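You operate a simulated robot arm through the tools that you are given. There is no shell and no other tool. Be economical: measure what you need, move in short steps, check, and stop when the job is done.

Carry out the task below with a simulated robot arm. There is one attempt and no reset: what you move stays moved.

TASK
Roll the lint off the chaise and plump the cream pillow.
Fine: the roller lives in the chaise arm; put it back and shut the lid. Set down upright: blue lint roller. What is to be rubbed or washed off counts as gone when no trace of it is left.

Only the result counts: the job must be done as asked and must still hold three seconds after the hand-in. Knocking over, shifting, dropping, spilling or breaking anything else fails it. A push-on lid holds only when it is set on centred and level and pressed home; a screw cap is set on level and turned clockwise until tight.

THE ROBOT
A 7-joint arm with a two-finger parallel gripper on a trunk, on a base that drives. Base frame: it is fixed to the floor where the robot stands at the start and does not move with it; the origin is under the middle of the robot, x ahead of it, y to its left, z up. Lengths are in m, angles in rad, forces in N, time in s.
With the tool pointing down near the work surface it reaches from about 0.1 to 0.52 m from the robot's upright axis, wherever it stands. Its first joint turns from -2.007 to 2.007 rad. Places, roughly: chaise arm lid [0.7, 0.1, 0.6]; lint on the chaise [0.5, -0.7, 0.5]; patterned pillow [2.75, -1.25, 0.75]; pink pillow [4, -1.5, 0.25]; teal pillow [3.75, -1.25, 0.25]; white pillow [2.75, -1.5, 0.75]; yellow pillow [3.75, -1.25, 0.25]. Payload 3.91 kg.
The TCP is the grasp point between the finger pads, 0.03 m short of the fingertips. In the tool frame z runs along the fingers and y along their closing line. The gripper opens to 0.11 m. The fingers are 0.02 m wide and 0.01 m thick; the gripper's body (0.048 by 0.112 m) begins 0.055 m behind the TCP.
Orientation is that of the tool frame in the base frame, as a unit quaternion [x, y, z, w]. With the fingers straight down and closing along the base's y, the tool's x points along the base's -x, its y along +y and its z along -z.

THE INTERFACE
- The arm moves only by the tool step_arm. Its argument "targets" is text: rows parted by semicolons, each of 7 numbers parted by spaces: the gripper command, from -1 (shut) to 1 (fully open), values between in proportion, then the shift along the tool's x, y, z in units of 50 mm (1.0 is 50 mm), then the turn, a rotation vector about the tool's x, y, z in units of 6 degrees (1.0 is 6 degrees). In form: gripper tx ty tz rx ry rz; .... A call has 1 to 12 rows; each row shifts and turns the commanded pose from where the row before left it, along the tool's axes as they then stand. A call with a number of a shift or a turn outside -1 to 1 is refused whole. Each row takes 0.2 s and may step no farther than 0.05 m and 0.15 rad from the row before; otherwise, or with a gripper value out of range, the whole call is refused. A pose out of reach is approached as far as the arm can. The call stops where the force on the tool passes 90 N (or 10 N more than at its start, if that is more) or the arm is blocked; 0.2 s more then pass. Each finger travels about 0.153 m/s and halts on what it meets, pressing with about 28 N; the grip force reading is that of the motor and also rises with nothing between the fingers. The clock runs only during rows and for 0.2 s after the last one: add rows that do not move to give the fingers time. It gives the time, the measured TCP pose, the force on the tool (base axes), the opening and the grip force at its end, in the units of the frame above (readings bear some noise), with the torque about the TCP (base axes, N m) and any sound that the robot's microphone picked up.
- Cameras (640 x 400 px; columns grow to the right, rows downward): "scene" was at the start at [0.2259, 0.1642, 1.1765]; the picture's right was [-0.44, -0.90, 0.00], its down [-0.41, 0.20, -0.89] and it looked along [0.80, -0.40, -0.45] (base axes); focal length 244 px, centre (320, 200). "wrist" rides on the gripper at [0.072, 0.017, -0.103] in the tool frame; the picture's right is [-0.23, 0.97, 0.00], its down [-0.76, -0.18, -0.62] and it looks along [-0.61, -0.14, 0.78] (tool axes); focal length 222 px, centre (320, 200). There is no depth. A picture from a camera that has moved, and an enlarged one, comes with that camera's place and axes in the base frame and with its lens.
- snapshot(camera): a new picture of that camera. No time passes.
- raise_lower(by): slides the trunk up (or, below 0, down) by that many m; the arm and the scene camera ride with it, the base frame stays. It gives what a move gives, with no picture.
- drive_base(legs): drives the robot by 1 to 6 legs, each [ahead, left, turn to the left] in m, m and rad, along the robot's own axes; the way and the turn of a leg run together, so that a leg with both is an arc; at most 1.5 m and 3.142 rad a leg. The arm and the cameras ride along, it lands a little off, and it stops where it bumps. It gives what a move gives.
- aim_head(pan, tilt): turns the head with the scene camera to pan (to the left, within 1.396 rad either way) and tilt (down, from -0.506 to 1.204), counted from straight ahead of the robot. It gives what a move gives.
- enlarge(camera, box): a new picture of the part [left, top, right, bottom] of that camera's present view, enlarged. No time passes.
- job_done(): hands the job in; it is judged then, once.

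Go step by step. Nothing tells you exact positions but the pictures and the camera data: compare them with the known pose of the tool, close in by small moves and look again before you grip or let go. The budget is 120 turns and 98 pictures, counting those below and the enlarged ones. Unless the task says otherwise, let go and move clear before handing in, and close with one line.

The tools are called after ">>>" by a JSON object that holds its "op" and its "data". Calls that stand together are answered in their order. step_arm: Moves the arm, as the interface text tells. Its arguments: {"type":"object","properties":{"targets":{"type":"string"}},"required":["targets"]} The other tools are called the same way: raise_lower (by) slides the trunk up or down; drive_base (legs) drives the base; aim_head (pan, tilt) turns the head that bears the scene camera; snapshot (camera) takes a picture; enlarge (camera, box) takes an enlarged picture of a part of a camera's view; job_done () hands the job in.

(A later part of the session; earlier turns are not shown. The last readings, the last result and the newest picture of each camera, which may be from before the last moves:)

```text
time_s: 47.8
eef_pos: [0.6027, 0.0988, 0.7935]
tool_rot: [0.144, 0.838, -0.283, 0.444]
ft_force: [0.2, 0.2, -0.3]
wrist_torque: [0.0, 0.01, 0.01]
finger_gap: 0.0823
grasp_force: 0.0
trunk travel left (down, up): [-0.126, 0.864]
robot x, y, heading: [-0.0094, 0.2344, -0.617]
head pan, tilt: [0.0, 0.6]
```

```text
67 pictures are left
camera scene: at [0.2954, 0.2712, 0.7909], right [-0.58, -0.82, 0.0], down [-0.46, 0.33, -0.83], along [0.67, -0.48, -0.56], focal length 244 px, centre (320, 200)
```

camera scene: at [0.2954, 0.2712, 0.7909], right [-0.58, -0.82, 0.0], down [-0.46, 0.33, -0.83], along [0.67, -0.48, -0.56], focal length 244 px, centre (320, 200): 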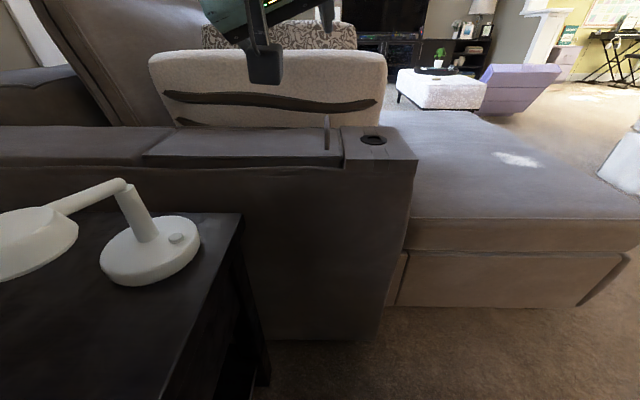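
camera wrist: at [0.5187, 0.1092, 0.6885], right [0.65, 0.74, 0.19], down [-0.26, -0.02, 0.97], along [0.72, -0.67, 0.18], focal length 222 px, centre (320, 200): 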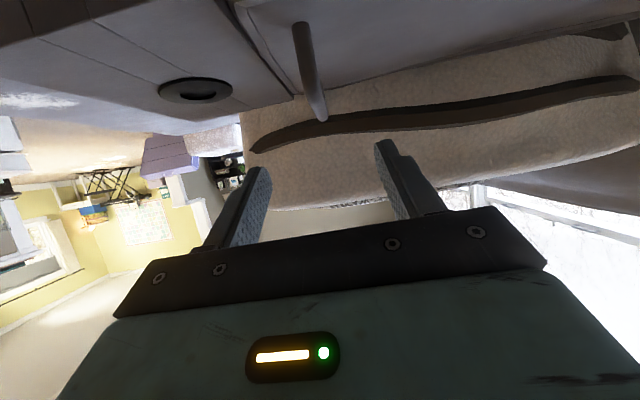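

Lid is shut again, nothing else disturbed. I'll rise, reorient the tool (leaning back 45°, closing along the arm), retract, and then drive closer.

>>> {"op": "raise_lower", "data": {"by": 0.15}}

>>> {"op": "step_arm", "data": {"targets": "0 0 0 0 -0.627 0.597 0.427; 0 0 0 0 -0.627 0.597 0.427; 0 0 0 0 -0.627 0.597 0.427; 0 0 0 0 -0.627 0.597 0.427; 0 0 0 0 -0.627 0.597 0.427; 0 0 0 0 -0.627 0.597 0.427; 0 0 0 0 -0.627 0.597 0.427; 0 0 0 0 -0.627 0.597 0.427; 0 0 0 0 -0.627 0.597 0.427; 0 0 0 0 -0.627 0.597 0.427; 0 0 0 0 -0.627 0.597 0.427; 0 0 0 0 -0.627 0.597 0.427"}}

>>> {"op": "step_arm", "data": {"targets": "0 0 0 0 -0.627 0.597 0.427; 0 0 0 0 -0.627 0.597 0.427; 0 0 0 0 -0.627 0.597 0.427; 0 0.9 0 0 0 0 0; 0 0.9 0 0 0 0 0; 0 0.9 0 0 0 0 0; 0 0.9 0 0 0 0 0; 0 0 0 0 0 0 0"}}

```text
time_s: 49.6
eef_pos: [0.6022, 0.099, 0.9434]
tool_rot: [0.144, 0.838, -0.283, 0.443]
ft_force: [0.0, 0.0, 0.8]
wrist_torque: [0.0, 0.03, -0.01]
finger_gap: 0.0824
grasp_force: 0.0
trunk travel left (down, up): [-0.276, 0.714]
robot x, y, heading: [-0.0152, 0.2364, -0.615]
head pan, tilt: [0.0, 0.6]
```

```text
time_s: 52.2
eef_pos: [0.6029, 0.0996, 0.9433]
tool_rot: [0.266, 0.913, 0.241, 0.194]
ft_force: [-0.1, 0.1, 0.6]
wrist_torque: [-0.01, 0.0, -0.02]
finger_gap: 0.0548
grasp_force: 0.0
trunk travel left (down, up): [-0.276, 0.714]
robot x, y, heading: [-0.0092, 0.236, -0.609]
head pan, tilt: [0.0, 0.6]
```

```text
time_s: 54.0
eef_pos: [0.4558, 0.2042, 0.9412]
tool_rot: [0.282, 0.88, 0.365, 0.117]
ft_force: [0.1, 0.0, 0.4]
wrist_torque: [-0.02, 0.0, 0.01]
finger_gap: 0.0552
grasp_force: 0.1
trunk travel left (down, up): [-0.276, 0.714]
robot x, y, heading: [-0.0161, 0.2333, -0.612]
head pan, tilt: [0.0, 0.6]
```

The tool is now leaning back 45°. I'll drive closer: ahead 0.23, left 0.045.

>>> {"op": "drive_base", "data": {"legs": [[0.23, 0.045, 0]]}}

>>> {"op": "aim_head", "data": {"pan": 0.0, "tilt": 0.8}}

>>> {"op": "snapshot", "data": {"camera": "scene"}}

>>> {"op": "snapshot", "data": {"camera": "wrist"}}

```text
time_s: 55.8
eef_pos: [0.6719, 0.1042, 0.943]
tool_rot: [0.284, 0.879, 0.364, 0.117]
ft_force: [0.4, -0.6, 0.6]
wrist_torque: [-0.03, 0.01, -0.05]
finger_gap: 0.0549
grasp_force: 0.1
trunk travel left (down, up): [-0.276, 0.714]
robot x, y, heading: [0.2043, 0.1396, -0.617]
head pan, tilt: [0.0, 0.6]
```

```text
time_s: 56.5
eef_pos: [0.6715, 0.1034, 0.943]
tool_rot: [0.284, 0.879, 0.365, 0.118]
ft_force: [-0.4, 1.0, 0.3]
wrist_torque: [0.01, 0.02, 0.01]
finger_gap: 0.055
grasp_force: 0.0
trunk travel left (down, up): [-0.276, 0.714]
robot x, y, heading: [0.2034, 0.1345, -0.619]
head pan, tilt: [0.0, 0.799]
```

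```text
66 pictures are left
camera scene: at [0.5051, 0.1764, 0.9241], right [-0.58, -0.82, 0.0], down [-0.58, 0.41, -0.7], along [0.57, -0.4, -0.72], focal length 244 px, centre (320, 200)
```

scene: 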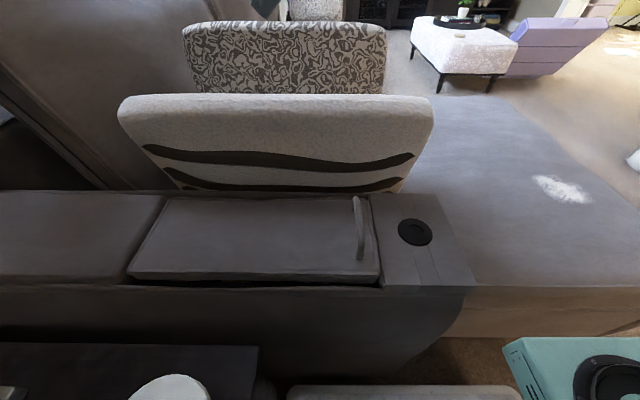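

```text
65 pictures are left
camera wrist: at [0.5761, 0.0964, 1.0272], right [0.59, 0.43, 0.69], down [0.29, -0.9, 0.31], along [0.76, 0.01, -0.65], focal length 222 px, centre (320, 200)
```

wrist: 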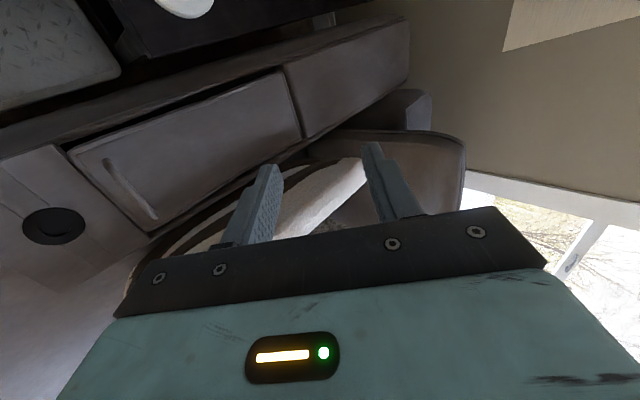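

The handle bar is at about (u 0.535, v 0.380, z 0.64). I'll move to a pre-pose just behind and above it, along the leaning tool axis.

>>> {"op": "step_arm", "data": {"targets": "-0.38 -0.162 -0.903 0.163 0 0 0; -0.38 -0.162 -0.903 0.163 0 0 0; -0.38 -0.162 -0.903 0.163 0 0 0; -0.38 -0.162 -0.903 0.163 0 0 0; -0.38 -0.162 -0.903 0.163 0 0 0; -0.38 -0.162 -0.903 0.163 0 0 0; -0.38 0 0 0 0 0 0"}}

>>> {"op": "snapshot", "data": {"camera": "scene"}}

>>> {"op": "snapshot", "data": {"camera": "wrist"}}

```text
time_s: 58.1
eef_pos: [0.6202, -0.0514, 0.7153]
tool_rot: [0.285, 0.879, 0.364, 0.117]
ft_force: [-0.4, -0.2, 0.3]
wrist_torque: [0.0, -0.03, 0.02]
finger_gap: 0.0343
grasp_force: 0.2
trunk travel left (down, up): [-0.276, 0.714]
robot x, y, heading: [0.2011, 0.1388, -0.616]
head pan, tilt: [0.0, 0.799]
```

```text
64 pictures are left
camera scene: at [0.505, 0.1764, 0.924], right [-0.58, -0.82, 0.0], down [-0.58, 0.42, -0.7], along [0.57, -0.4, -0.72], focal length 244 px, centre (320, 200)
```

scene: 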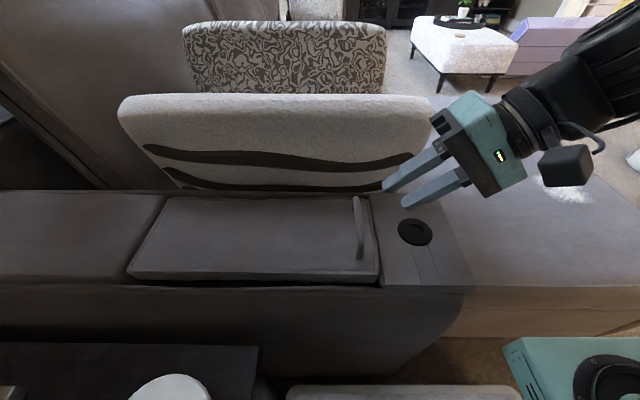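

```text
63 pictures are left
camera wrist: at [0.5245, -0.0597, 0.8], right [0.59, 0.43, 0.69], down [0.29, -0.91, 0.31], along [0.76, 0.01, -0.65], focal length 222 px, centre (320, 200)
```

wrist: 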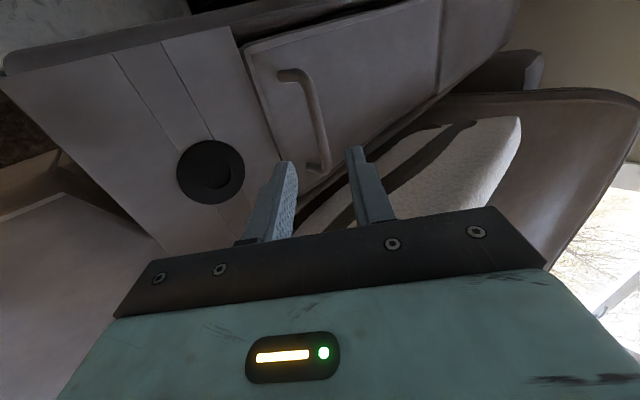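

The handle is a clear U-shaped arch and the fingers line up with it. I'll slide in along the tool axis so one finger passes under the bar.

>>> {"op": "step_arm", "data": {"targets": "-0.38 0 0 0.5 0 0 0; -0.38 0 0 0.4 0 0 0; -0.38 0 0 0.3 0 0 0; -0.38 0 0 0 0 0 0"}}

>>> {"op": "enlarge", "data": {"camera": "scene", "box": [280, 140, 480, 265]}}

>>> {"op": "snapshot", "data": {"camera": "wrist"}}

```text
time_s: 59.1
eef_pos: [0.6483, -0.0157, 0.6749]
tool_rot: [0.283, 0.88, 0.363, 0.116]
ft_force: [-0.1, 0.0, 0.5]
wrist_torque: [-0.01, -0.01, 0.0]
finger_gap: 0.0341
grasp_force: 0.1
out of reach, approached as far as the arm can: row 2
trunk travel left (down, up): [-0.276, 0.714]
robot x, y, heading: [0.2014, 0.139, -0.616]
head pan, tilt: [0.0, 0.799]
```

```text
3.20 times, centred on (380, 202) of scene
camera zoom: at [0.5051, 0.1763, 0.924], right [-0.58, -0.82, 0.0], down [-0.58, 0.42, -0.7], along [0.57, -0.4, -0.72], focal length 782 px, centre (128, 192)
```

zoom: 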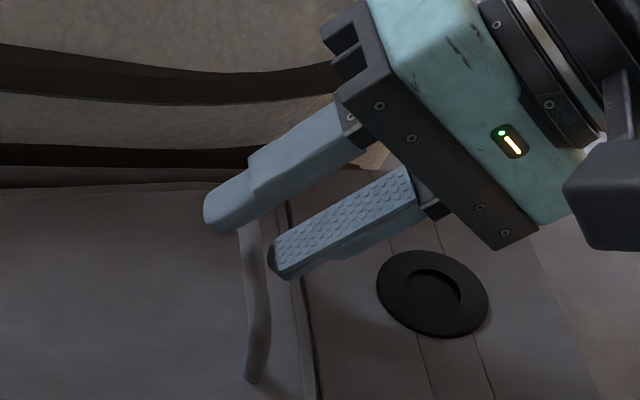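

```text
61 pictures are left
camera wrist: at [0.5531, -0.0238, 0.7597], right [0.59, 0.43, 0.69], down [0.29, -0.9, 0.31], along [0.76, 0.01, -0.65], focal length 222 px, centre (320, 200)
```

wrist: 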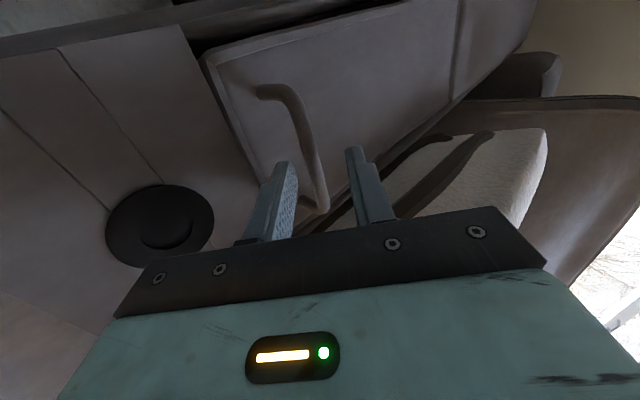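

The wrist view shows the bar just past the fingertips and nearly centred. I'll slide in another 17 mm.

>>> {"op": "step_arm", "data": {"targets": "-0.38 0 0.06 0.2 0 0 0; -0.38 0 0 0.14 0 0 0; -0.38 0 0 0 0 0 0"}}

>>> {"op": "enlarge", "data": {"camera": "scene", "box": [300, 160, 420, 235]}}

>>> {"op": "enlarge", "data": {"camera": "wrist", "box": [200, 60, 440, 210]}}

```text
time_s: 59.9
eef_pos: [0.6558, -0.0047, 0.6651]
tool_rot: [0.283, 0.88, 0.364, 0.117]
ft_force: [0.6, -0.1, 0.6]
wrist_torque: [0.0, 0.0, 0.02]
finger_gap: 0.0341
grasp_force: 0.0
trunk travel left (down, up): [-0.276, 0.714]
robot x, y, heading: [0.2028, 0.1408, -0.62]
head pan, tilt: [0.0, 0.799]
```

```text
5.33 times, centred on (360, 198) of scene
camera zoom: at [0.5051, 0.1764, 0.924], right [-0.58, -0.82, 0.0], down [-0.58, 0.42, -0.7], along [0.57, -0.4, -0.72], focal length 1304 px, centre (107, 213)
```

zoom: 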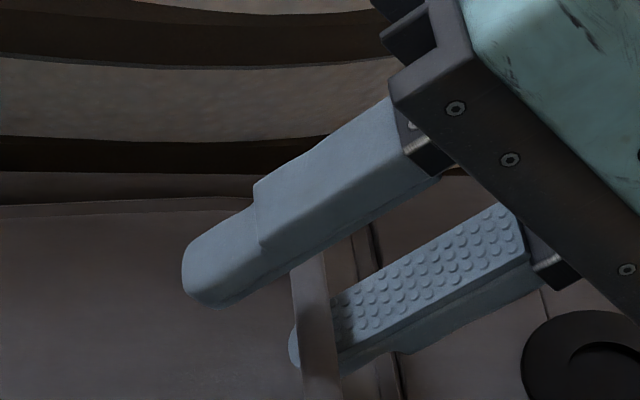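

```text
2.67 times, centred on (320, 135) of wrist
camera zoom: at [0.5599, -0.0131, 0.7495], right [0.59, 0.43, 0.69], down [0.29, -0.9, 0.32], along [0.76, 0.01, -0.65], focal length 592 px, centre (320, 373)
```

zoom: 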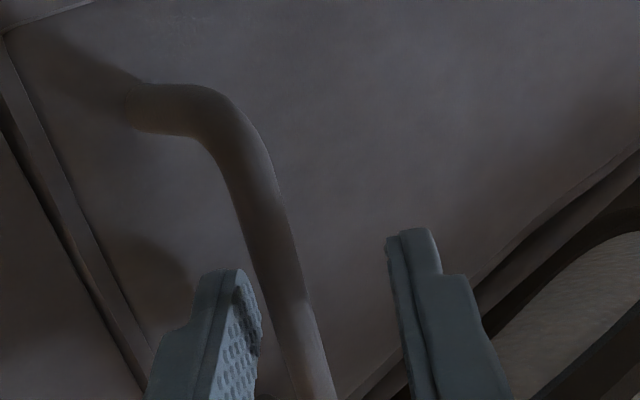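

One finger is clearly hooked under the bar. I'll go in 5 mm more, then lift along the arc with the tool orientation fixed.

>>> {"op": "step_arm", "data": {"targets": "-0.38 0 0 0.1 0 0 0; -0.38 0 0.385 -0.258 0 0 0; -0.38 0 0.385 -0.258 0 0 0; -0.38 0 0.415 -0.206 0 0 0; -0.38 0 0.415 -0.206 0 0 0; -0.38 0 0.44 -0.145 0 0 0; -0.38 0 0.44 -0.145 0 0 0; -0.38 0 0 0 0 0 0"}}

>>> {"op": "snapshot", "data": {"camera": "scene"}}

```text
time_s: 61.7
eef_pos: [0.6841, 0.0316, 0.7943]
tool_rot: [0.284, 0.879, 0.364, 0.118]
ft_force: [-1.5, -0.2, 0.1]
wrist_torque: [-0.01, 0.05, 0.02]
finger_gap: 0.0349
grasp_force: 0.8
trunk travel left (down, up): [-0.276, 0.714]
robot x, y, heading: [0.2042, 0.1383, -0.616]
head pan, tilt: [0.0, 0.799]
```

```text
58 pictures are left
camera scene: at [0.5051, 0.1764, 0.924], right [-0.58, -0.82, 0.0], down [-0.58, 0.42, -0.7], along [0.57, -0.4, -0.72], focal length 244 px, centre (320, 200)
```

scene: 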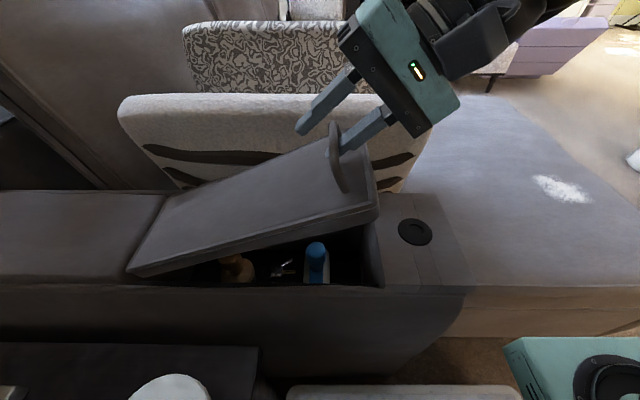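

The lid is at about 24° riding on the hooked finger with hardly any load. Continuing, now rotating with the lid.

>>> {"op": "step_arm", "data": {"targets": "-0.38 0 0.457 -0.083 0 0 0; -0.38 0 0.457 -0.083 0 0 0; -0.38 0 0.722 -0.025 1 0 0; -0.38 0 0.722 -0.025 1 0 0; -0.38 0 0.722 -0.025 1 0 0; -0.38 0 0 0 0 0 0"}}

>>> {"op": "snapshot", "data": {"camera": "scene"}}

```text
time_s: 63.1
eef_pos: [0.7495, 0.1208, 0.9014]
tool_rot: [0.3, 0.925, 0.222, 0.073]
ft_force: [0.1, -1.2, 0.4]
wrist_torque: [-0.01, -0.02, 0.0]
finger_gap: 0.0348
grasp_force: 0.6
trunk travel left (down, up): [-0.276, 0.714]
robot x, y, heading: [0.2051, 0.1374, -0.614]
head pan, tilt: [0.0, 0.799]
```

```text
57 pictures are left
camera scene: at [0.505, 0.1763, 0.924], right [-0.58, -0.82, 0.0], down [-0.58, 0.42, -0.7], along [0.57, -0.4, -0.72], focal length 244 px, centre (320, 200)
```

scene: 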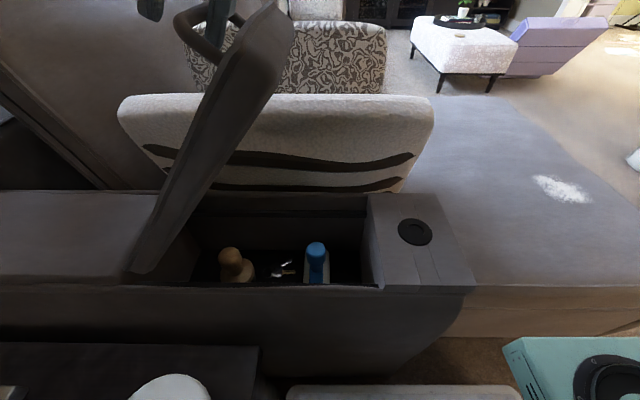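

The lid is at about 52°, and I can see the blue roller, a wooden-topped item and something small inside. Continuing.

>>> {"op": "step_arm", "data": {"targets": "-0.38 0 0.722 -0.025 1 0 0; -0.38 0 0.722 -0.025 1 0 0; -0.38 0 0.722 -0.025 1 0 0; -0.38 0 0 0 0 0 0"}}

>>> {"op": "snapshot", "data": {"camera": "wrist"}}

```text
time_s: 64.1
eef_pos: [0.8046, 0.2012, 0.9424]
tool_rot: [0.306, 0.949, 0.074, 0.024]
ft_force: [-0.6, -1.3, 0.6]
wrist_torque: [-0.01, -0.01, -0.03]
finger_gap: 0.0343
grasp_force: 0.2
trunk travel left (down, up): [-0.276, 0.714]
robot x, y, heading: [0.2025, 0.1402, -0.609]
head pan, tilt: [0.0, 0.799]
```

```text
56 pictures are left
camera wrist: at [0.7449, 0.2446, 1.0464], right [0.75, 0.65, 0.15], down [0.46, -0.67, 0.59], along [0.48, -0.37, -0.79], focal length 222 px, centre (320, 200)
```

wrist: 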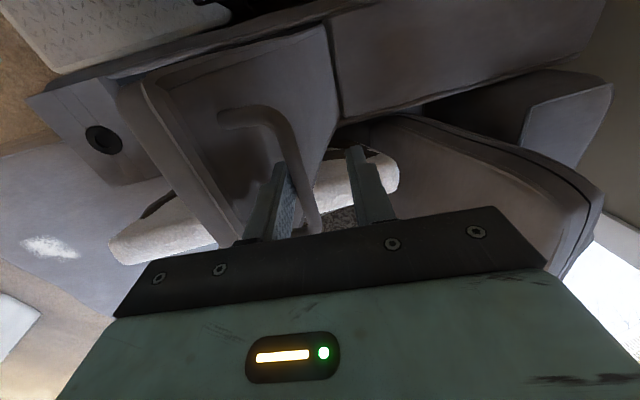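

Still hooked, lid at about 70°. Pushing on through vertical.

>>> {"op": "step_arm", "data": {"targets": "-0.38 0 0.722 -0.025 1 0 0; -0.38 0 0.722 -0.025 1 0 0; -0.38 0 0.7 0.0 0.4 0 0; -0.38 0 0 0 0 0 0"}}

>>> {"op": "snapshot", "data": {"camera": "wrist"}}

```text
time_s: 65.1
eef_pos: [0.7956, 0.227, 0.9302]
tool_rot: [0.308, 0.951, 0.038, 0.013]
ft_force: [0.4, -1.1, 0.7]
wrist_torque: [0.0, -0.03, 0.0]
finger_gap: 0.0346
grasp_force: 0.8
out of reach, approached as far as the arm can: row 1, 2, 3
trunk travel left (down, up): [-0.276, 0.714]
robot x, y, heading: [0.2031, 0.141, -0.62]
head pan, tilt: [0.0, 0.799]
```

```text
55 pictures are left
camera wrist: at [0.7402, 0.2761, 1.0343], right [0.75, 0.65, 0.08], down [0.48, -0.63, 0.61], along [0.45, -0.42, -0.79], focal length 222 px, centre (320, 200)
```

wrist: 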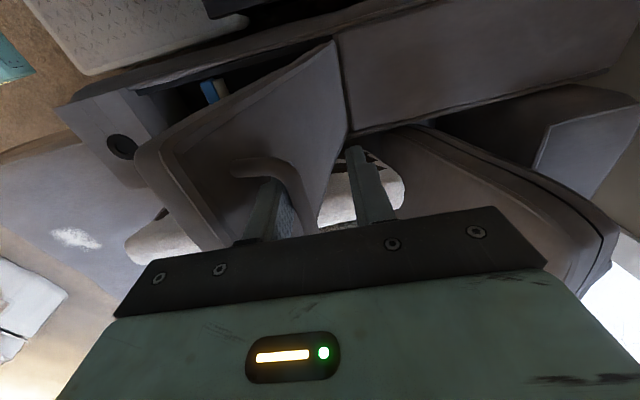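

Out of reach again at about 73°, mostly because the trunk is too low: the wrist sits about 0.3 m above the shoulder. I'll lower the lid back along the same path, raise the trunk, and repeat the hook, which now works well.

>>> {"op": "step_arm", "data": {"targets": "-0.38 0 -0.7 0.11 -1 0 0; -0.38 0 -0.7 0.11 -1 0 0; -0.38 0 -0.7 0.11 -1 0 0; -0.38 0 -0.7 0.11 -1 0 0; -0.38 0 0 0 0 0 0"}}

>>> {"op": "step_arm", "data": {"targets": "-0.38 0 -0.7 0.11 -1 0 0; -0.38 0 -0.7 0.11 -1 0 0; -0.38 0 -0.7 0.11 -0.8 0 0; -0.38 0 0 0 0 0 0"}}

>>> {"op": "snapshot", "data": {"camera": "wrist"}}

```text
time_s: 66.3
eef_pos: [0.7187, 0.1224, 0.8751]
tool_rot: [0.298, 0.922, 0.236, 0.076]
ft_force: [0.0, 0.3, -0.5]
wrist_torque: [-0.01, 0.0, 0.0]
finger_gap: 0.0344
grasp_force: 0.6
trunk travel left (down, up): [-0.276, 0.714]
robot x, y, heading: [0.2045, 0.1389, -0.619]
head pan, tilt: [0.0, 0.799]
```

```text
time_s: 67.3
eef_pos: [0.6758, 0.0618, 0.8024]
tool_rot: [0.283, 0.877, 0.368, 0.119]
ft_force: [-0.3, -0.5, -1.1]
wrist_torque: [0.01, 0.01, 0.01]
finger_gap: 0.0345
grasp_force: 0.5
trunk travel left (down, up): [-0.276, 0.714]
robot x, y, heading: [0.2085, 0.1376, -0.614]
head pan, tilt: [0.0, 0.799]
```

```text
54 pictures are left
camera wrist: at [0.58, 0.0544, 0.8862], right [0.58, 0.42, 0.69], down [0.29, -0.91, 0.31], along [0.76, 0.02, -0.65], focal length 222 px, centre (320, 200)
```

wrist: 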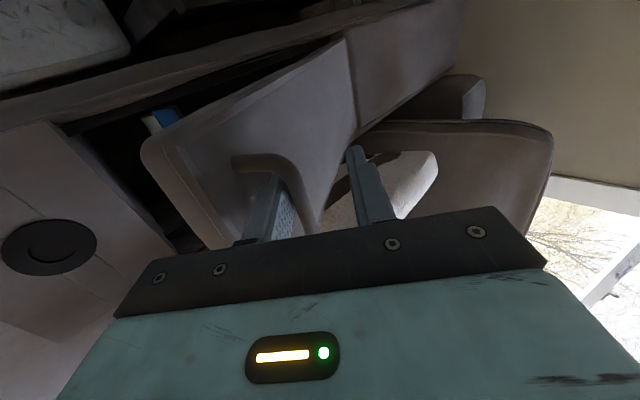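

Still hooked and the lid is at about 27°. Lowering it to closed, re-centring along the bar.

>>> {"op": "step_arm", "data": {"targets": "-0.38 -0.06 -0.44 -0.05 0 0 0; -0.38 -0.06 -0.44 0.145 0 0 0; -0.38 -0.06 -0.44 0.145 0 0 0; -0.38 -0.06 -0.415 0.2 0 0 0; -0.38 -0.06 -0.415 0.2 0 0 0; -0.38 -0.06 -0.385 0.2 0 0 0; -0.38 0 0 0 0 0 0"}}

>>> {"op": "snapshot", "data": {"camera": "scene"}}

```text
time_s: 68.9
eef_pos: [0.656, 0.0028, 0.6833]
tool_rot: [0.284, 0.878, 0.368, 0.118]
ft_force: [-0.5, 0.2, 0.3]
wrist_torque: [0.0, 0.0, -0.03]
finger_gap: 0.0346
grasp_force: 0.6
trunk travel left (down, up): [-0.276, 0.714]
robot x, y, heading: [0.2031, 0.1361, -0.613]
head pan, tilt: [0.0, 0.799]
```

```text
53 pictures are left
camera scene: at [0.5051, 0.1763, 0.924], right [-0.58, -0.82, 0.0], down [-0.58, 0.42, -0.7], along [0.57, -0.4, -0.72], focal length 244 px, centre (320, 200)
```

scene: 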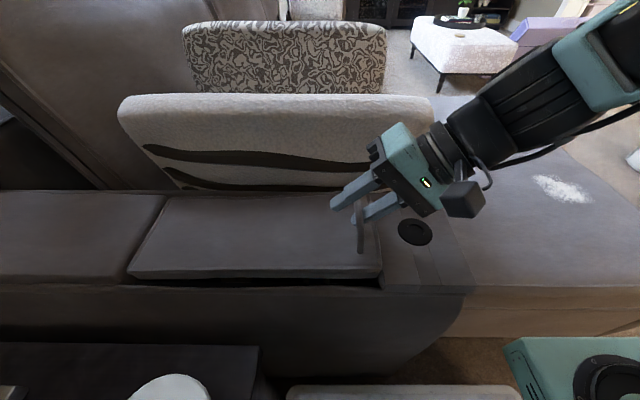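

Almost closed. I'll set it down, back out along the tool axis, nudge the base slightly left, raise the trunk 0.25 and bring the arm down by the same amount.

>>> {"op": "step_arm", "data": {"targets": "-0.38 0 -0.33 0.1 0 0 0; -0.38 0 0 -0.8 0 0 0; -0.38 0 0 -0.8 0 0 0; -0.38 0 0 -0.4 0 0 0; -0.38 0 0 0 0 0 0"}}

>>> {"op": "raise_lower", "data": {"by": 0.25}}

>>> {"op": "drive_base", "data": {"legs": [[0.0, 0.025, 0]]}}

>>> {"op": "step_arm", "data": {"targets": "-0.38 0 -0.6 0.55 0 0 0; -0.38 0 -0.6 0.55 0 0 0; -0.38 0 -0.6 0.55 0 0 0; -0.38 0 -0.6 0.55 0 0 0; -0.38 0 -0.6 0.55 0 0 0; -0.38 0 -0.6 0.55 0 0 0; -0.38 0 0 0 0 0 0"}}

>>> {"op": "snapshot", "data": {"camera": "wrist"}}

```text
time_s: 70.1
eef_pos: [0.6103, -0.0605, 0.7383]
tool_rot: [0.284, 0.878, 0.367, 0.119]
ft_force: [-0.4, 0.4, -1.2]
wrist_torque: [0.03, 0.03, -0.02]
finger_gap: 0.034
grasp_force: 0.1
trunk travel left (down, up): [-0.276, 0.714]
robot x, y, heading: [0.2023, 0.1363, -0.619]
head pan, tilt: [0.0, 0.799]
```

```text
time_s: 72.7
eef_pos: [0.611, -0.0603, 0.9882]
tool_rot: [0.283, 0.878, 0.367, 0.119]
ft_force: [-0.2, 1.6, 0.3]
wrist_torque: [0.0, -0.02, 0.01]
finger_gap: 0.0339
grasp_force: 0.0
trunk travel left (down, up): [-0.526, 0.464]
robot x, y, heading: [0.2024, 0.1362, -0.619]
head pan, tilt: [0.0, 0.799]
```

```text
time_s: 73.5
eef_pos: [0.6115, -0.0619, 0.9884]
tool_rot: [0.291, 0.875, 0.367, 0.122]
ft_force: [1.0, 0.5, -0.8]
wrist_torque: [0.06, -0.03, 0.02]
finger_gap: 0.0338
grasp_force: 0.1
trunk travel left (down, up): [-0.526, 0.464]
robot x, y, heading: [0.2098, 0.1444, -0.634]
head pan, tilt: [0.0, 0.799]
```

```text
time_s: 75.1
eef_pos: [0.6508, -0.0903, 0.764]
tool_rot: [0.291, 0.875, 0.366, 0.122]
ft_force: [-0.1, 0.7, 0.0]
wrist_torque: [0.01, 0.03, 0.02]
finger_gap: 0.0342
grasp_force: 0.1
out of reach, approached as far as the arm can: row 1, 2, 3, 4
trunk travel left (down, up): [-0.526, 0.464]
robot x, y, heading: [0.2089, 0.1426, -0.638]
head pan, tilt: [0.0, 0.799]
```

```text
52 pictures are left
camera wrist: at [0.555, -0.0959, 0.8473], right [0.59, 0.41, 0.69], down [0.27, -0.91, 0.31], along [0.76, 0.0, -0.65], focal length 222 px, centre (320, 200)
```

wrist: 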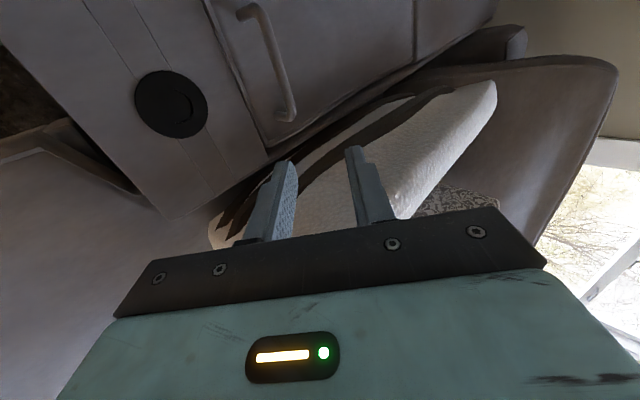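

The arm is close to its inner limit here and drifted 5 cm along the bar. I'll correct to the pre-pose and look.

>>> {"op": "step_arm", "data": {"targets": "-0.38 0.47 -0.17 0.3 0 0 0; -0.38 0.47 -0.17 0.3 0 0 0; -0.38 0 0 0.35 0 0 0; -0.38 0 0 0.3 0 0 0; -0.38 0 0 0 0 0 0"}}

>>> {"op": "snapshot", "data": {"camera": "wrist"}}

>>> {"op": "snapshot", "data": {"camera": "scene"}}

```text
time_s: 76.3
eef_pos: [0.6654, -0.0503, 0.6979]
tool_rot: [0.291, 0.875, 0.367, 0.122]
ft_force: [0.7, 0.0, -0.3]
wrist_torque: [0.01, 0.0, 0.01]
finger_gap: 0.0345
grasp_force: 0.0
out of reach, approached as far as the arm can: row 1, 2
trunk travel left (down, up): [-0.526, 0.464]
robot x, y, heading: [0.2064, 0.1474, -0.634]
head pan, tilt: [0.0, 0.799]
```

```text
51 pictures are left
camera wrist: at [0.5689, -0.0555, 0.7821], right [0.59, 0.41, 0.69], down [0.27, -0.91, 0.31], along [0.76, 0.0, -0.65], focal length 222 px, centre (320, 200)
```

wrist: 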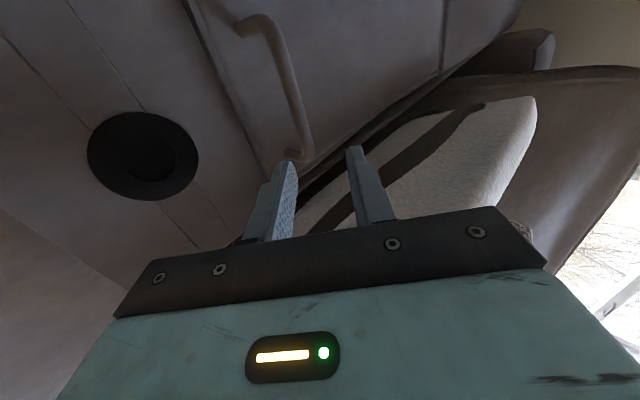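

```text
50 pictures are left
camera scene: at [0.5105, 0.1776, 1.174], right [-0.59, -0.8, 0.0], down [-0.58, 0.43, -0.7], along [0.56, -0.41, -0.72], focal length 244 px, centre (320, 200)
```

scene: 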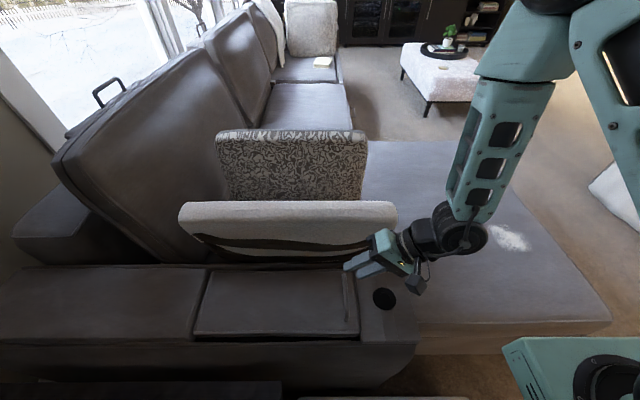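

Here the elbow is folded too tightly to shift along the bar. A mid trunk height should work for both ends: I'll bring the arm up 0.125 and the trunk down 0.125, then correct along the bar.

>>> {"op": "step_arm", "data": {"targets": "-0.38 0 0.6 -0.6 0 0 0; -0.38 0 0.6 -0.6 0 0 0; -0.38 0 0.6 -0.6 0 0 0; -0.38 0 0 0 0 0 0"}}

>>> {"op": "raise_lower", "data": {"by": -0.125}}

>>> {"op": "step_arm", "data": {"targets": "-0.38 0.36 0 0 0 0 0; -0.38 0.36 0 0 0 0 0; -0.38 0 0 0 0 0 0"}}

```text
time_s: 77.3
eef_pos: [0.6689, -0.0512, 0.8274]
tool_rot: [0.291, 0.875, 0.367, 0.122]
ft_force: [-1.1, 0.4, -0.6]
wrist_torque: [0.01, 0.03, -0.04]
finger_gap: 0.0338
grasp_force: 0.1
out of reach, approached as far as the arm can: row 2
trunk travel left (down, up): [-0.526, 0.464]
robot x, y, heading: [0.2105, 0.1434, -0.634]
head pan, tilt: [0.0, 0.799]
```

```text
time_s: 78.8
eef_pos: [0.6698, -0.0516, 0.7013]
tool_rot: [0.291, 0.876, 0.365, 0.122]
ft_force: [-0.3, 0.6, -0.4]
wrist_torque: [0.01, 0.02, 0.0]
finger_gap: 0.0342
grasp_force: 0.0
trunk travel left (down, up): [-0.401, 0.589]
robot x, y, heading: [0.2067, 0.1452, -0.635]
head pan, tilt: [0.0, 0.799]
```

```text
time_s: 79.6
eef_pos: [0.6701, -0.0453, 0.7025]
tool_rot: [0.291, 0.876, 0.366, 0.121]
ft_force: [-0.3, -0.7, -0.2]
wrist_torque: [0.02, 0.01, 0.01]
finger_gap: 0.034
grasp_force: 0.1
out of reach, approached as far as the arm can: row 1, 2
trunk travel left (down, up): [-0.401, 0.589]
robot x, y, heading: [0.2065, 0.1453, -0.635]
head pan, tilt: [0.0, 0.799]
```

Still limited at this height. The lower trunk setting worked for hooking, so I'll go back to that and instead raise the trunk during the swing to provide the vertical part of the arc.

>>> {"op": "step_arm", "data": {"targets": "-0.38 0 0.6 -0.6 0 0 0; -0.38 0 0.6 -0.6 0 0 0; -0.38 0 0.6 -0.6 0 0 0; -0.38 0 0 0 0 0 0"}}

>>> {"op": "raise_lower", "data": {"by": -0.125}}

>>> {"op": "step_arm", "data": {"targets": "-0.38 0.36 0 0 0 0 0; -0.38 0.36 0 0 0 0 0; -0.38 0 0 0 0 0 0"}}

```text
time_s: 80.6
eef_pos: [0.6675, -0.0465, 0.83]
tool_rot: [0.291, 0.876, 0.366, 0.121]
ft_force: [-0.6, 0.3, 1.1]
wrist_torque: [-0.01, -0.01, -0.02]
finger_gap: 0.0339
grasp_force: 0.0
trunk travel left (down, up): [-0.401, 0.589]
robot x, y, heading: [0.2089, 0.1472, -0.643]
head pan, tilt: [0.0, 0.799]
```

```text
time_s: 82.2
eef_pos: [0.6679, -0.0457, 0.7051]
tool_rot: [0.291, 0.875, 0.366, 0.122]
ft_force: [-0.6, 0.1, -0.1]
wrist_torque: [-0.01, 0.01, 0.02]
finger_gap: 0.0342
grasp_force: 0.0
trunk travel left (down, up): [-0.276, 0.714]
robot x, y, heading: [0.208, 0.1463, -0.637]
head pan, tilt: [0.0, 0.799]
```

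```text
time_s: 83.0
eef_pos: [0.6392, -0.026, 0.7061]
tool_rot: [0.291, 0.876, 0.366, 0.122]
ft_force: [-0.3, 0.4, -0.7]
wrist_torque: [0.0, -0.02, -0.04]
finger_gap: 0.0342
grasp_force: 0.1
trunk travel left (down, up): [-0.276, 0.714]
robot x, y, heading: [0.2091, 0.1416, -0.637]
head pan, tilt: [0.0, 0.799]
```

Now aligned at u 0.535. Entering under the bar at the pose that worked before.

>>> {"op": "step_arm", "data": {"targets": "-0.38 0 -0.155 0.3 0 0 0; -0.38 0 0 0.4 0 0 0; -0.38 0 0 0.4 0 0 0; -0.38 0 0 0 0 0 0"}}

>>> {"op": "enlarge", "data": {"camera": "wrist", "box": [200, 60, 440, 210]}}

>>> {"op": "enlarge", "data": {"camera": "scene", "box": [300, 160, 420, 235]}}

```text
time_s: 84.0
eef_pos: [0.6597, 0.002, 0.6612]
tool_rot: [0.291, 0.876, 0.365, 0.12]
ft_force: [-0.2, -0.1, -0.3]
wrist_torque: [-0.01, 0.01, 0.01]
finger_gap: 0.0341
grasp_force: 0.2
trunk travel left (down, up): [-0.276, 0.714]
robot x, y, heading: [0.2078, 0.1425, -0.636]
head pan, tilt: [0.0, 0.799]
```

```text
2.67 times, centred on (320, 135) of wrist
camera zoom: at [0.5646, -0.0044, 0.7455], right [0.59, 0.41, 0.69], down [0.27, -0.91, 0.31], along [0.76, 0.0, -0.65], focal length 592 px, centre (320, 373)
```

zoom: 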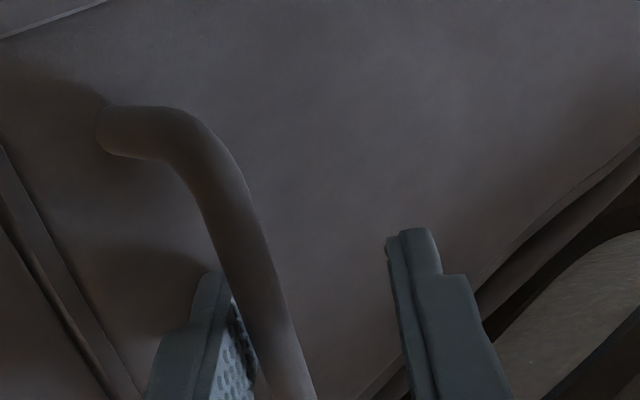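

```text
5.33 times, centred on (360, 198) of scene
camera zoom: at [0.5105, 0.1777, 0.9241], right [-0.59, -0.8, 0.0], down [-0.58, 0.43, -0.7], along [0.56, -0.41, -0.72], focal length 1304 px, centre (107, 213)
```

zoom: 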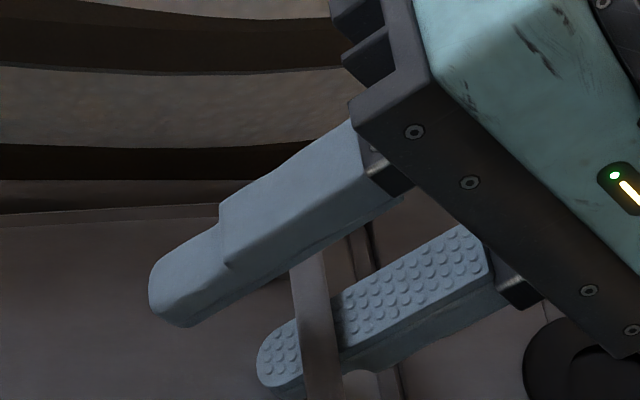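

Hooked again. Now lifting with the trunk, interleaved with small arm shifts toward the hinge.

>>> {"op": "raise_lower", "data": {"by": 0.058}}

>>> {"op": "step_arm", "data": {"targets": "-0.38 0 0.28 0.28 0 0 0; -0.38 0 0 0 0 0 0"}}

>>> {"op": "raise_lower", "data": {"by": 0.05}}

>>> {"op": "step_arm", "data": {"targets": "-0.38 0 0.3 0.3 0 0 0; -0.38 0 0 0 0 0 0"}}

>>> {"op": "raise_lower", "data": {"by": 0.042}}

>>> {"op": "snapshot", "data": {"camera": "wrist"}}

```text
time_s: 84.9
eef_pos: [0.6603, 0.0018, 0.7202]
tool_rot: [0.291, 0.876, 0.366, 0.121]
ft_force: [-0.5, -0.2, 0.0]
wrist_torque: [0.0, -0.03, 0.02]
finger_gap: 0.0344
grasp_force: 0.2
trunk travel left (down, up): [-0.334, 0.656]
robot x, y, heading: [0.2088, 0.1494, -0.635]
head pan, tilt: [0.0, 0.799]
```

```text
time_s: 85.5
eef_pos: [0.6733, 0.0184, 0.7196]
tool_rot: [0.291, 0.876, 0.366, 0.12]
ft_force: [-9.3, -9.2, 3.9]
wrist_torque: [-0.04, -0.01, -0.16]
finger_gap: 0.0372
grasp_force: 3.1
trunk travel left (down, up): [-0.334, 0.656]
robot x, y, heading: [0.2061, 0.1445, -0.64]
head pan, tilt: [0.0, 0.799]
```

```text
time_s: 86.5
eef_pos: [0.6724, 0.0182, 0.7701]
tool_rot: [0.292, 0.876, 0.366, 0.12]
ft_force: [-0.5, -0.9, -0.5]
wrist_torque: [0.03, 0.0, -0.01]
finger_gap: 0.0346
grasp_force: 0.5
trunk travel left (down, up): [-0.384, 0.606]
robot x, y, heading: [0.207, 0.1458, -0.637]
head pan, tilt: [0.0, 0.799]
```

```text
time_s: 87.0
eef_pos: [0.6833, 0.0363, 0.77]
tool_rot: [0.291, 0.876, 0.366, 0.12]
ft_force: [-1.1, -0.3, -0.6]
wrist_torque: [-0.02, -0.01, -0.05]
finger_gap: 0.035
grasp_force: 1.0
trunk travel left (down, up): [-0.384, 0.606]
robot x, y, heading: [0.2022, 0.1443, -0.635]
head pan, tilt: [0.0, 0.799]
```

```text
time_s: 87.9
eef_pos: [0.6842, 0.0371, 0.8119]
tool_rot: [0.291, 0.876, 0.366, 0.121]
ft_force: [-1.2, -0.2, -0.3]
wrist_torque: [0.03, -0.04, 0.03]
finger_gap: 0.0348
grasp_force: 0.6
trunk travel left (down, up): [-0.426, 0.564]
robot x, y, heading: [0.2088, 0.1436, -0.631]
head pan, tilt: [0.0, 0.799]
```

```text
47 pictures are left
camera wrist: at [0.5893, 0.0296, 0.8962], right [0.59, 0.41, 0.69], down [0.27, -0.91, 0.31], along [0.76, 0.0, -0.65], focal length 222 px, centre (320, 200)
```

wrist: 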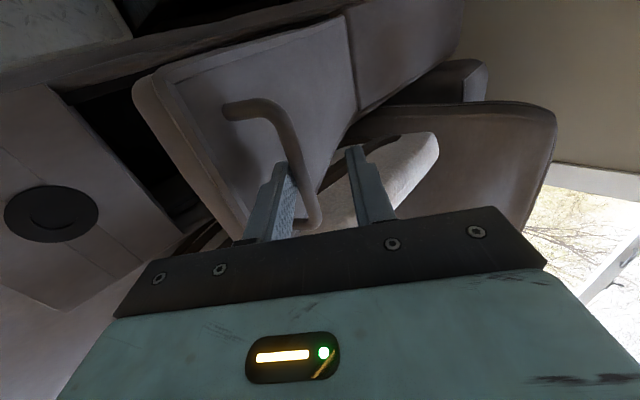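

Still hooked, lid about 27° with the trunk much higher. Now swinging with rotation.

>>> {"op": "step_arm", "data": {"targets": "-0.38 0.05 0.71 -0.13 0 0 0; -0.38 0.05 0.722 -0.025 1 0 0; -0.38 0.05 0.722 -0.025 1 0 0; -0.38 0.05 0.722 -0.025 1 0 0; -0.38 0.05 0.722 -0.025 1 0 0; -0.38 0.05 0.722 -0.025 1 0 0; -0.38 0 0 0 0 0 0"}}

>>> {"op": "snapshot", "data": {"camera": "wrist"}}

```text
time_s: 89.5
eef_pos: [0.7721, 0.1787, 0.9452]
tool_rot: [0.312, 0.941, 0.127, 0.041]
ft_force: [0.3, -1.1, -1.0]
wrist_torque: [0.01, 0.0, 0.01]
finger_gap: 0.0344
grasp_force: 0.1
trunk travel left (down, up): [-0.426, 0.564]
robot x, y, heading: [0.2082, 0.1469, -0.635]
head pan, tilt: [0.0, 0.799]
```

```text
46 pictures are left
camera wrist: at [0.7069, 0.2134, 1.0492], right [0.74, 0.62, 0.26], down [0.41, -0.72, 0.55], along [0.53, -0.31, -0.79], focal length 222 px, centre (320, 200)
```

wrist: 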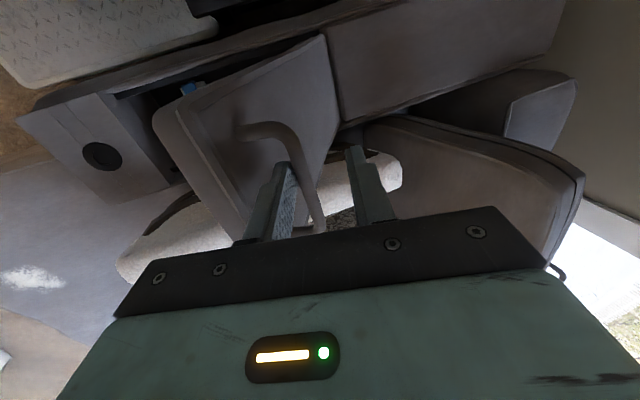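

Lid about 64°, still captured. Pushing on toward vertical while sliding slightly toward me along the bar.

>>> {"op": "step_arm", "data": {"targets": "-0.38 0.1 0.94 0.17 0.5 0 0; -0.38 0.1 0.95 0.04 0 0 0; -0.38 0 0 0 0 0 0"}}

>>> {"op": "step_arm", "data": {"targets": "-0.38 0.1 0.88 0.17 0 0 0; -0.38 0.05 0.6 0.15 0 0 0; -0.38 0 0 0 0 0 0"}}

>>> {"op": "snapshot", "data": {"camera": "wrist"}}

```text
time_s: 90.3
eef_pos: [0.8231, 0.263, 0.9583]
tool_rot: [0.314, 0.944, 0.102, 0.033]
ft_force: [-0.2, -0.3, -0.7]
wrist_torque: [0.01, -0.01, 0.02]
finger_gap: 0.0341
grasp_force: 0.1
trunk travel left (down, up): [-0.426, 0.564]
robot x, y, heading: [0.2089, 0.1437, -0.637]
head pan, tilt: [0.0, 0.799]
```

```text
time_s: 91.1
eef_pos: [0.8612, 0.3254, 0.9552]
tool_rot: [0.313, 0.944, 0.101, 0.032]
ft_force: [0.5, -2.0, -4.5]
wrist_torque: [-0.05, -0.07, 0.06]
finger_gap: 0.035
grasp_force: 0.7
trunk travel left (down, up): [-0.426, 0.564]
robot x, y, heading: [0.2071, 0.148, -0.63]
head pan, tilt: [0.0, 0.799]
```

```text
45 pictures are left
camera wrist: at [0.7995, 0.3643, 1.0597], right [0.75, 0.63, 0.21], down [0.43, -0.7, 0.57], along [0.5, -0.34, -0.8], focal length 222 px, centre (320, 200)
```

wrist: 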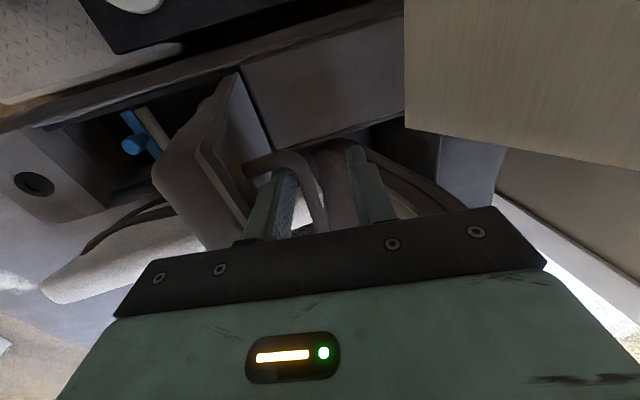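

The lid is right around vertical. The beige lampshade's lower corner is close on the +v side (about u 0.49, v 0.825), so I'll shift away from it along the bar before nudging the lid the last centimetres.

>>> {"op": "step_arm", "data": {"targets": "-0.38 -0.35 0 0 0 0 0; -0.38 -0.3 0 0 0 0 0; -0.38 0 0.25 0.08 0 0 0; -0.38 0 0 0 0 0 0"}}

>>> {"op": "snapshot", "data": {"camera": "wrist"}}

>>> {"op": "aim_head", "data": {"pan": 0.5, "tilt": 0.5}}

>>> {"op": "snapshot", "data": {"camera": "scene"}}

```text
time_s: 92.1
eef_pos: [0.8893, 0.3106, 0.9557]
tool_rot: [0.314, 0.943, 0.102, 0.033]
ft_force: [-0.6, -0.1, 0.2]
wrist_torque: [-0.02, 0.02, 0.0]
finger_gap: 0.0342
grasp_force: 0.1
out of reach, approached as far as the arm can: row 3
trunk travel left (down, up): [-0.426, 0.564]
robot x, y, heading: [0.209, 0.1455, -0.636]
head pan, tilt: [0.0, 0.799]
```

```text
44 pictures are left
camera wrist: at [0.8276, 0.3492, 1.06], right [0.75, 0.63, 0.21], down [0.43, -0.7, 0.57], along [0.5, -0.34, -0.8], focal length 222 px, centre (320, 200)
```

wrist: 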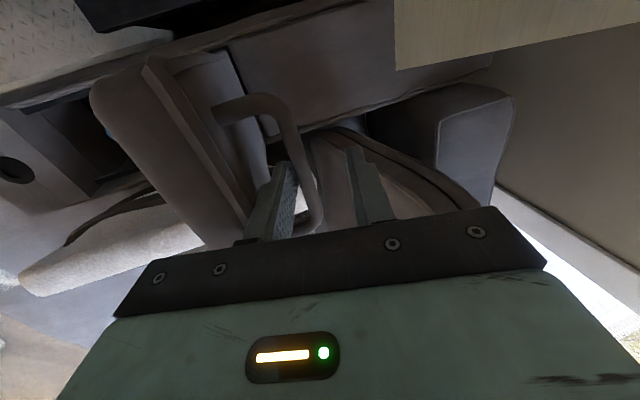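

```text
time_s: 93.0
eef_pos: [0.8908, 0.3109, 0.9568]
tool_rot: [0.314, 0.943, 0.102, 0.033]
ft_force: [-1.4, 0.4, 0.3]
wrist_torque: [0.01, 0.02, -0.07]
finger_gap: 0.0344
grasp_force: 0.1
trunk travel left (down, up): [-0.426, 0.564]
robot x, y, heading: [0.207, 0.1425, -0.635]
head pan, tilt: [0.499, 0.499]
```

```text
43 pictures are left
camera scene: at [0.5357, 0.2132, 1.1], right [-0.14, -0.99, 0.0], down [-0.47, 0.07, -0.88], along [0.87, -0.12, -0.48], focal length 244 px, centre (320, 200)
```

scene: 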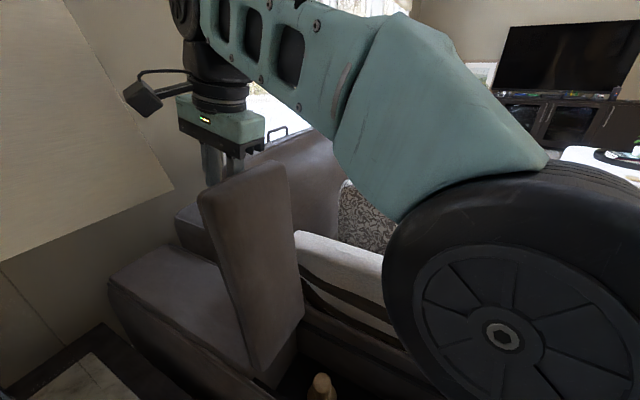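

The lid stands near 90°. Closing the fingers on the bar will centre it about 1 cm further over, and a tiny base turn to the left adds the rest.

>>> {"op": "step_arm", "data": {"targets": "-0.6 0 0 0 0 0 0; -0.8 0 0 0 0 0 0; -1 0 0 0 0 0 0; -1 0 0 0 0 0 0"}}

>>> {"op": "drive_base", "data": {"legs": [[0, 0, 0.035]]}}

>>> {"op": "snapshot", "data": {"camera": "wrist"}}

>>> {"op": "snapshot", "data": {"camera": "scene"}}

```text
time_s: 94.0
eef_pos: [0.8901, 0.312, 0.9565]
tool_rot: [0.313, 0.944, 0.101, 0.033]
ft_force: [-1.2, 0.1, -5.2]
wrist_torque: [-0.02, 0.08, -0.23]
finger_gap: 0.0095
grasp_force: 44.4
trunk travel left (down, up): [-0.426, 0.564]
robot x, y, heading: [0.2083, 0.144, -0.636]
head pan, tilt: [0.499, 0.499]
```

```text
time_s: 94.8
eef_pos: [0.8909, 0.3129, 0.9563]
tool_rot: [0.307, 0.946, 0.098, 0.039]
ft_force: [48.9, -37.2, -4.8]
wrist_torque: [-0.68, -0.63, -1.1]
finger_gap: 0.0096
grasp_force: 44.5
trunk travel left (down, up): [-0.426, 0.564]
robot x, y, heading: [0.2043, 0.1381, -0.61]
head pan, tilt: [0.499, 0.499]
```

```text
42 pictures are left
camera wrist: at [0.8268, 0.3518, 1.0583], right [0.74, 0.64, 0.21], down [0.43, -0.69, 0.58], along [0.51, -0.34, -0.79], focal length 222 px, centre (320, 200)
```

wrist: 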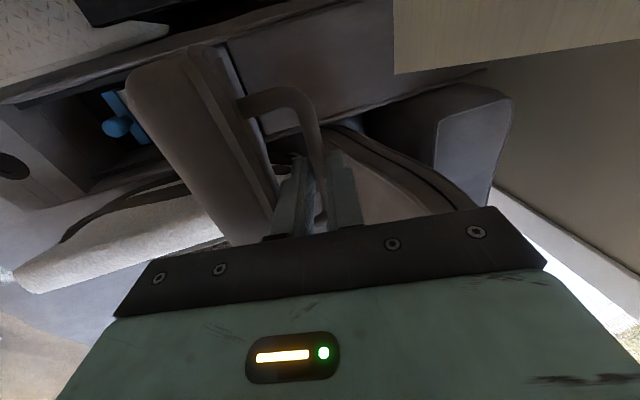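

```text
41 pictures are left
camera scene: at [0.5323, 0.2144, 1.0996], right [-0.11, -0.99, 0.0], down [-0.48, 0.05, -0.88], along [0.87, -0.09, -0.48], focal length 244 px, centre (320, 200)
```

scene: 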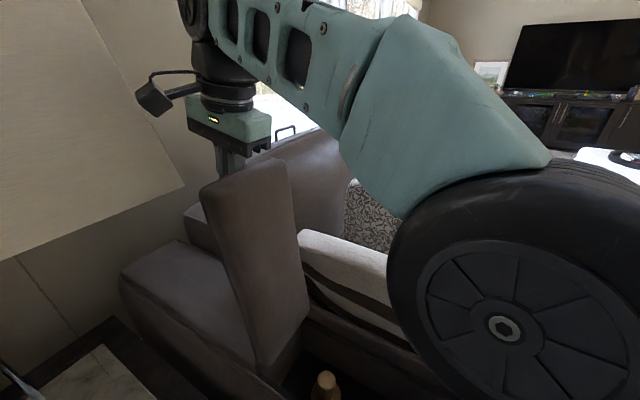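

The bar is now centred between the fingers and the lid leans slightly past vertical. I'll try to push a further 1–2 cm.

>>> {"op": "step_arm", "data": {"targets": "-1 0.1 0.25 0.05 0 0 0; -1 0.1 0.2 0.05 -0.3 0 0; -1 0 0 0 0 0 0"}}

```text
time_s: 95.6
eef_pos: [0.8942, 0.3192, 0.9538]
tool_rot: [0.313, 0.942, 0.109, 0.049]
ft_force: [30.4, -46.0, 24.5]
wrist_torque: [-6.0, 5.45, 1.56]
finger_gap: 0.0092
grasp_force: 45.4
out of reach, approached as far as the arm can: row 1
trunk travel left (down, up): [-0.426, 0.564]
robot x, y, heading: [0.2061, 0.1367, -0.613]
head pan, tilt: [0.499, 0.499]
```

The bar is at v ≈ 0.776, so the lid should be at about 94°. I'll release gently and see which way it goes.

>>> {"op": "step_arm", "data": {"targets": "-0.8 0 0 0 0.3 0 0; -0.6 0 0 0 0 0 0; -0.4 0 0 0 0 0 0; -0.4 0 0 0 0 0 0"}}

>>> {"op": "snapshot", "data": {"camera": "wrist"}}

```text
time_s: 96.6
eef_pos: [0.8801, 0.3271, 0.9502]
tool_rot: [0.308, 0.946, 0.099, 0.038]
ft_force: [-0.2, 0.9, -0.5]
wrist_torque: [0.01, -0.02, 0.01]
finger_gap: 0.0331
grasp_force: 0.0
out of reach, approached as far as the arm can: row 1
trunk travel left (down, up): [-0.426, 0.564]
robot x, y, heading: [0.2038, 0.1402, -0.609]
head pan, tilt: [0.499, 0.499]
```

```text
40 pictures are left
camera wrist: at [0.8169, 0.3657, 1.0515], right [0.74, 0.64, 0.21], down [0.43, -0.69, 0.58], along [0.51, -0.34, -0.79], focal length 222 px, centre (320, 200)
```

wrist: 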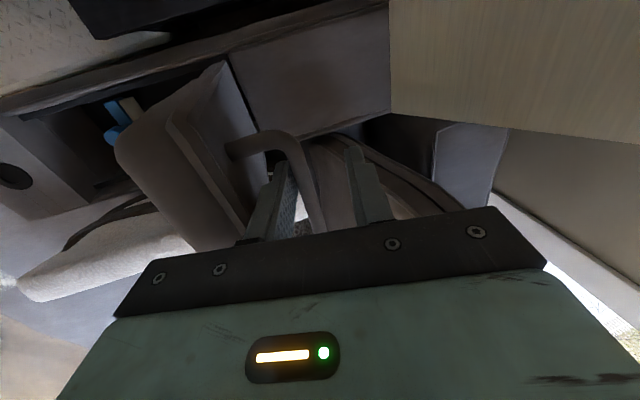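

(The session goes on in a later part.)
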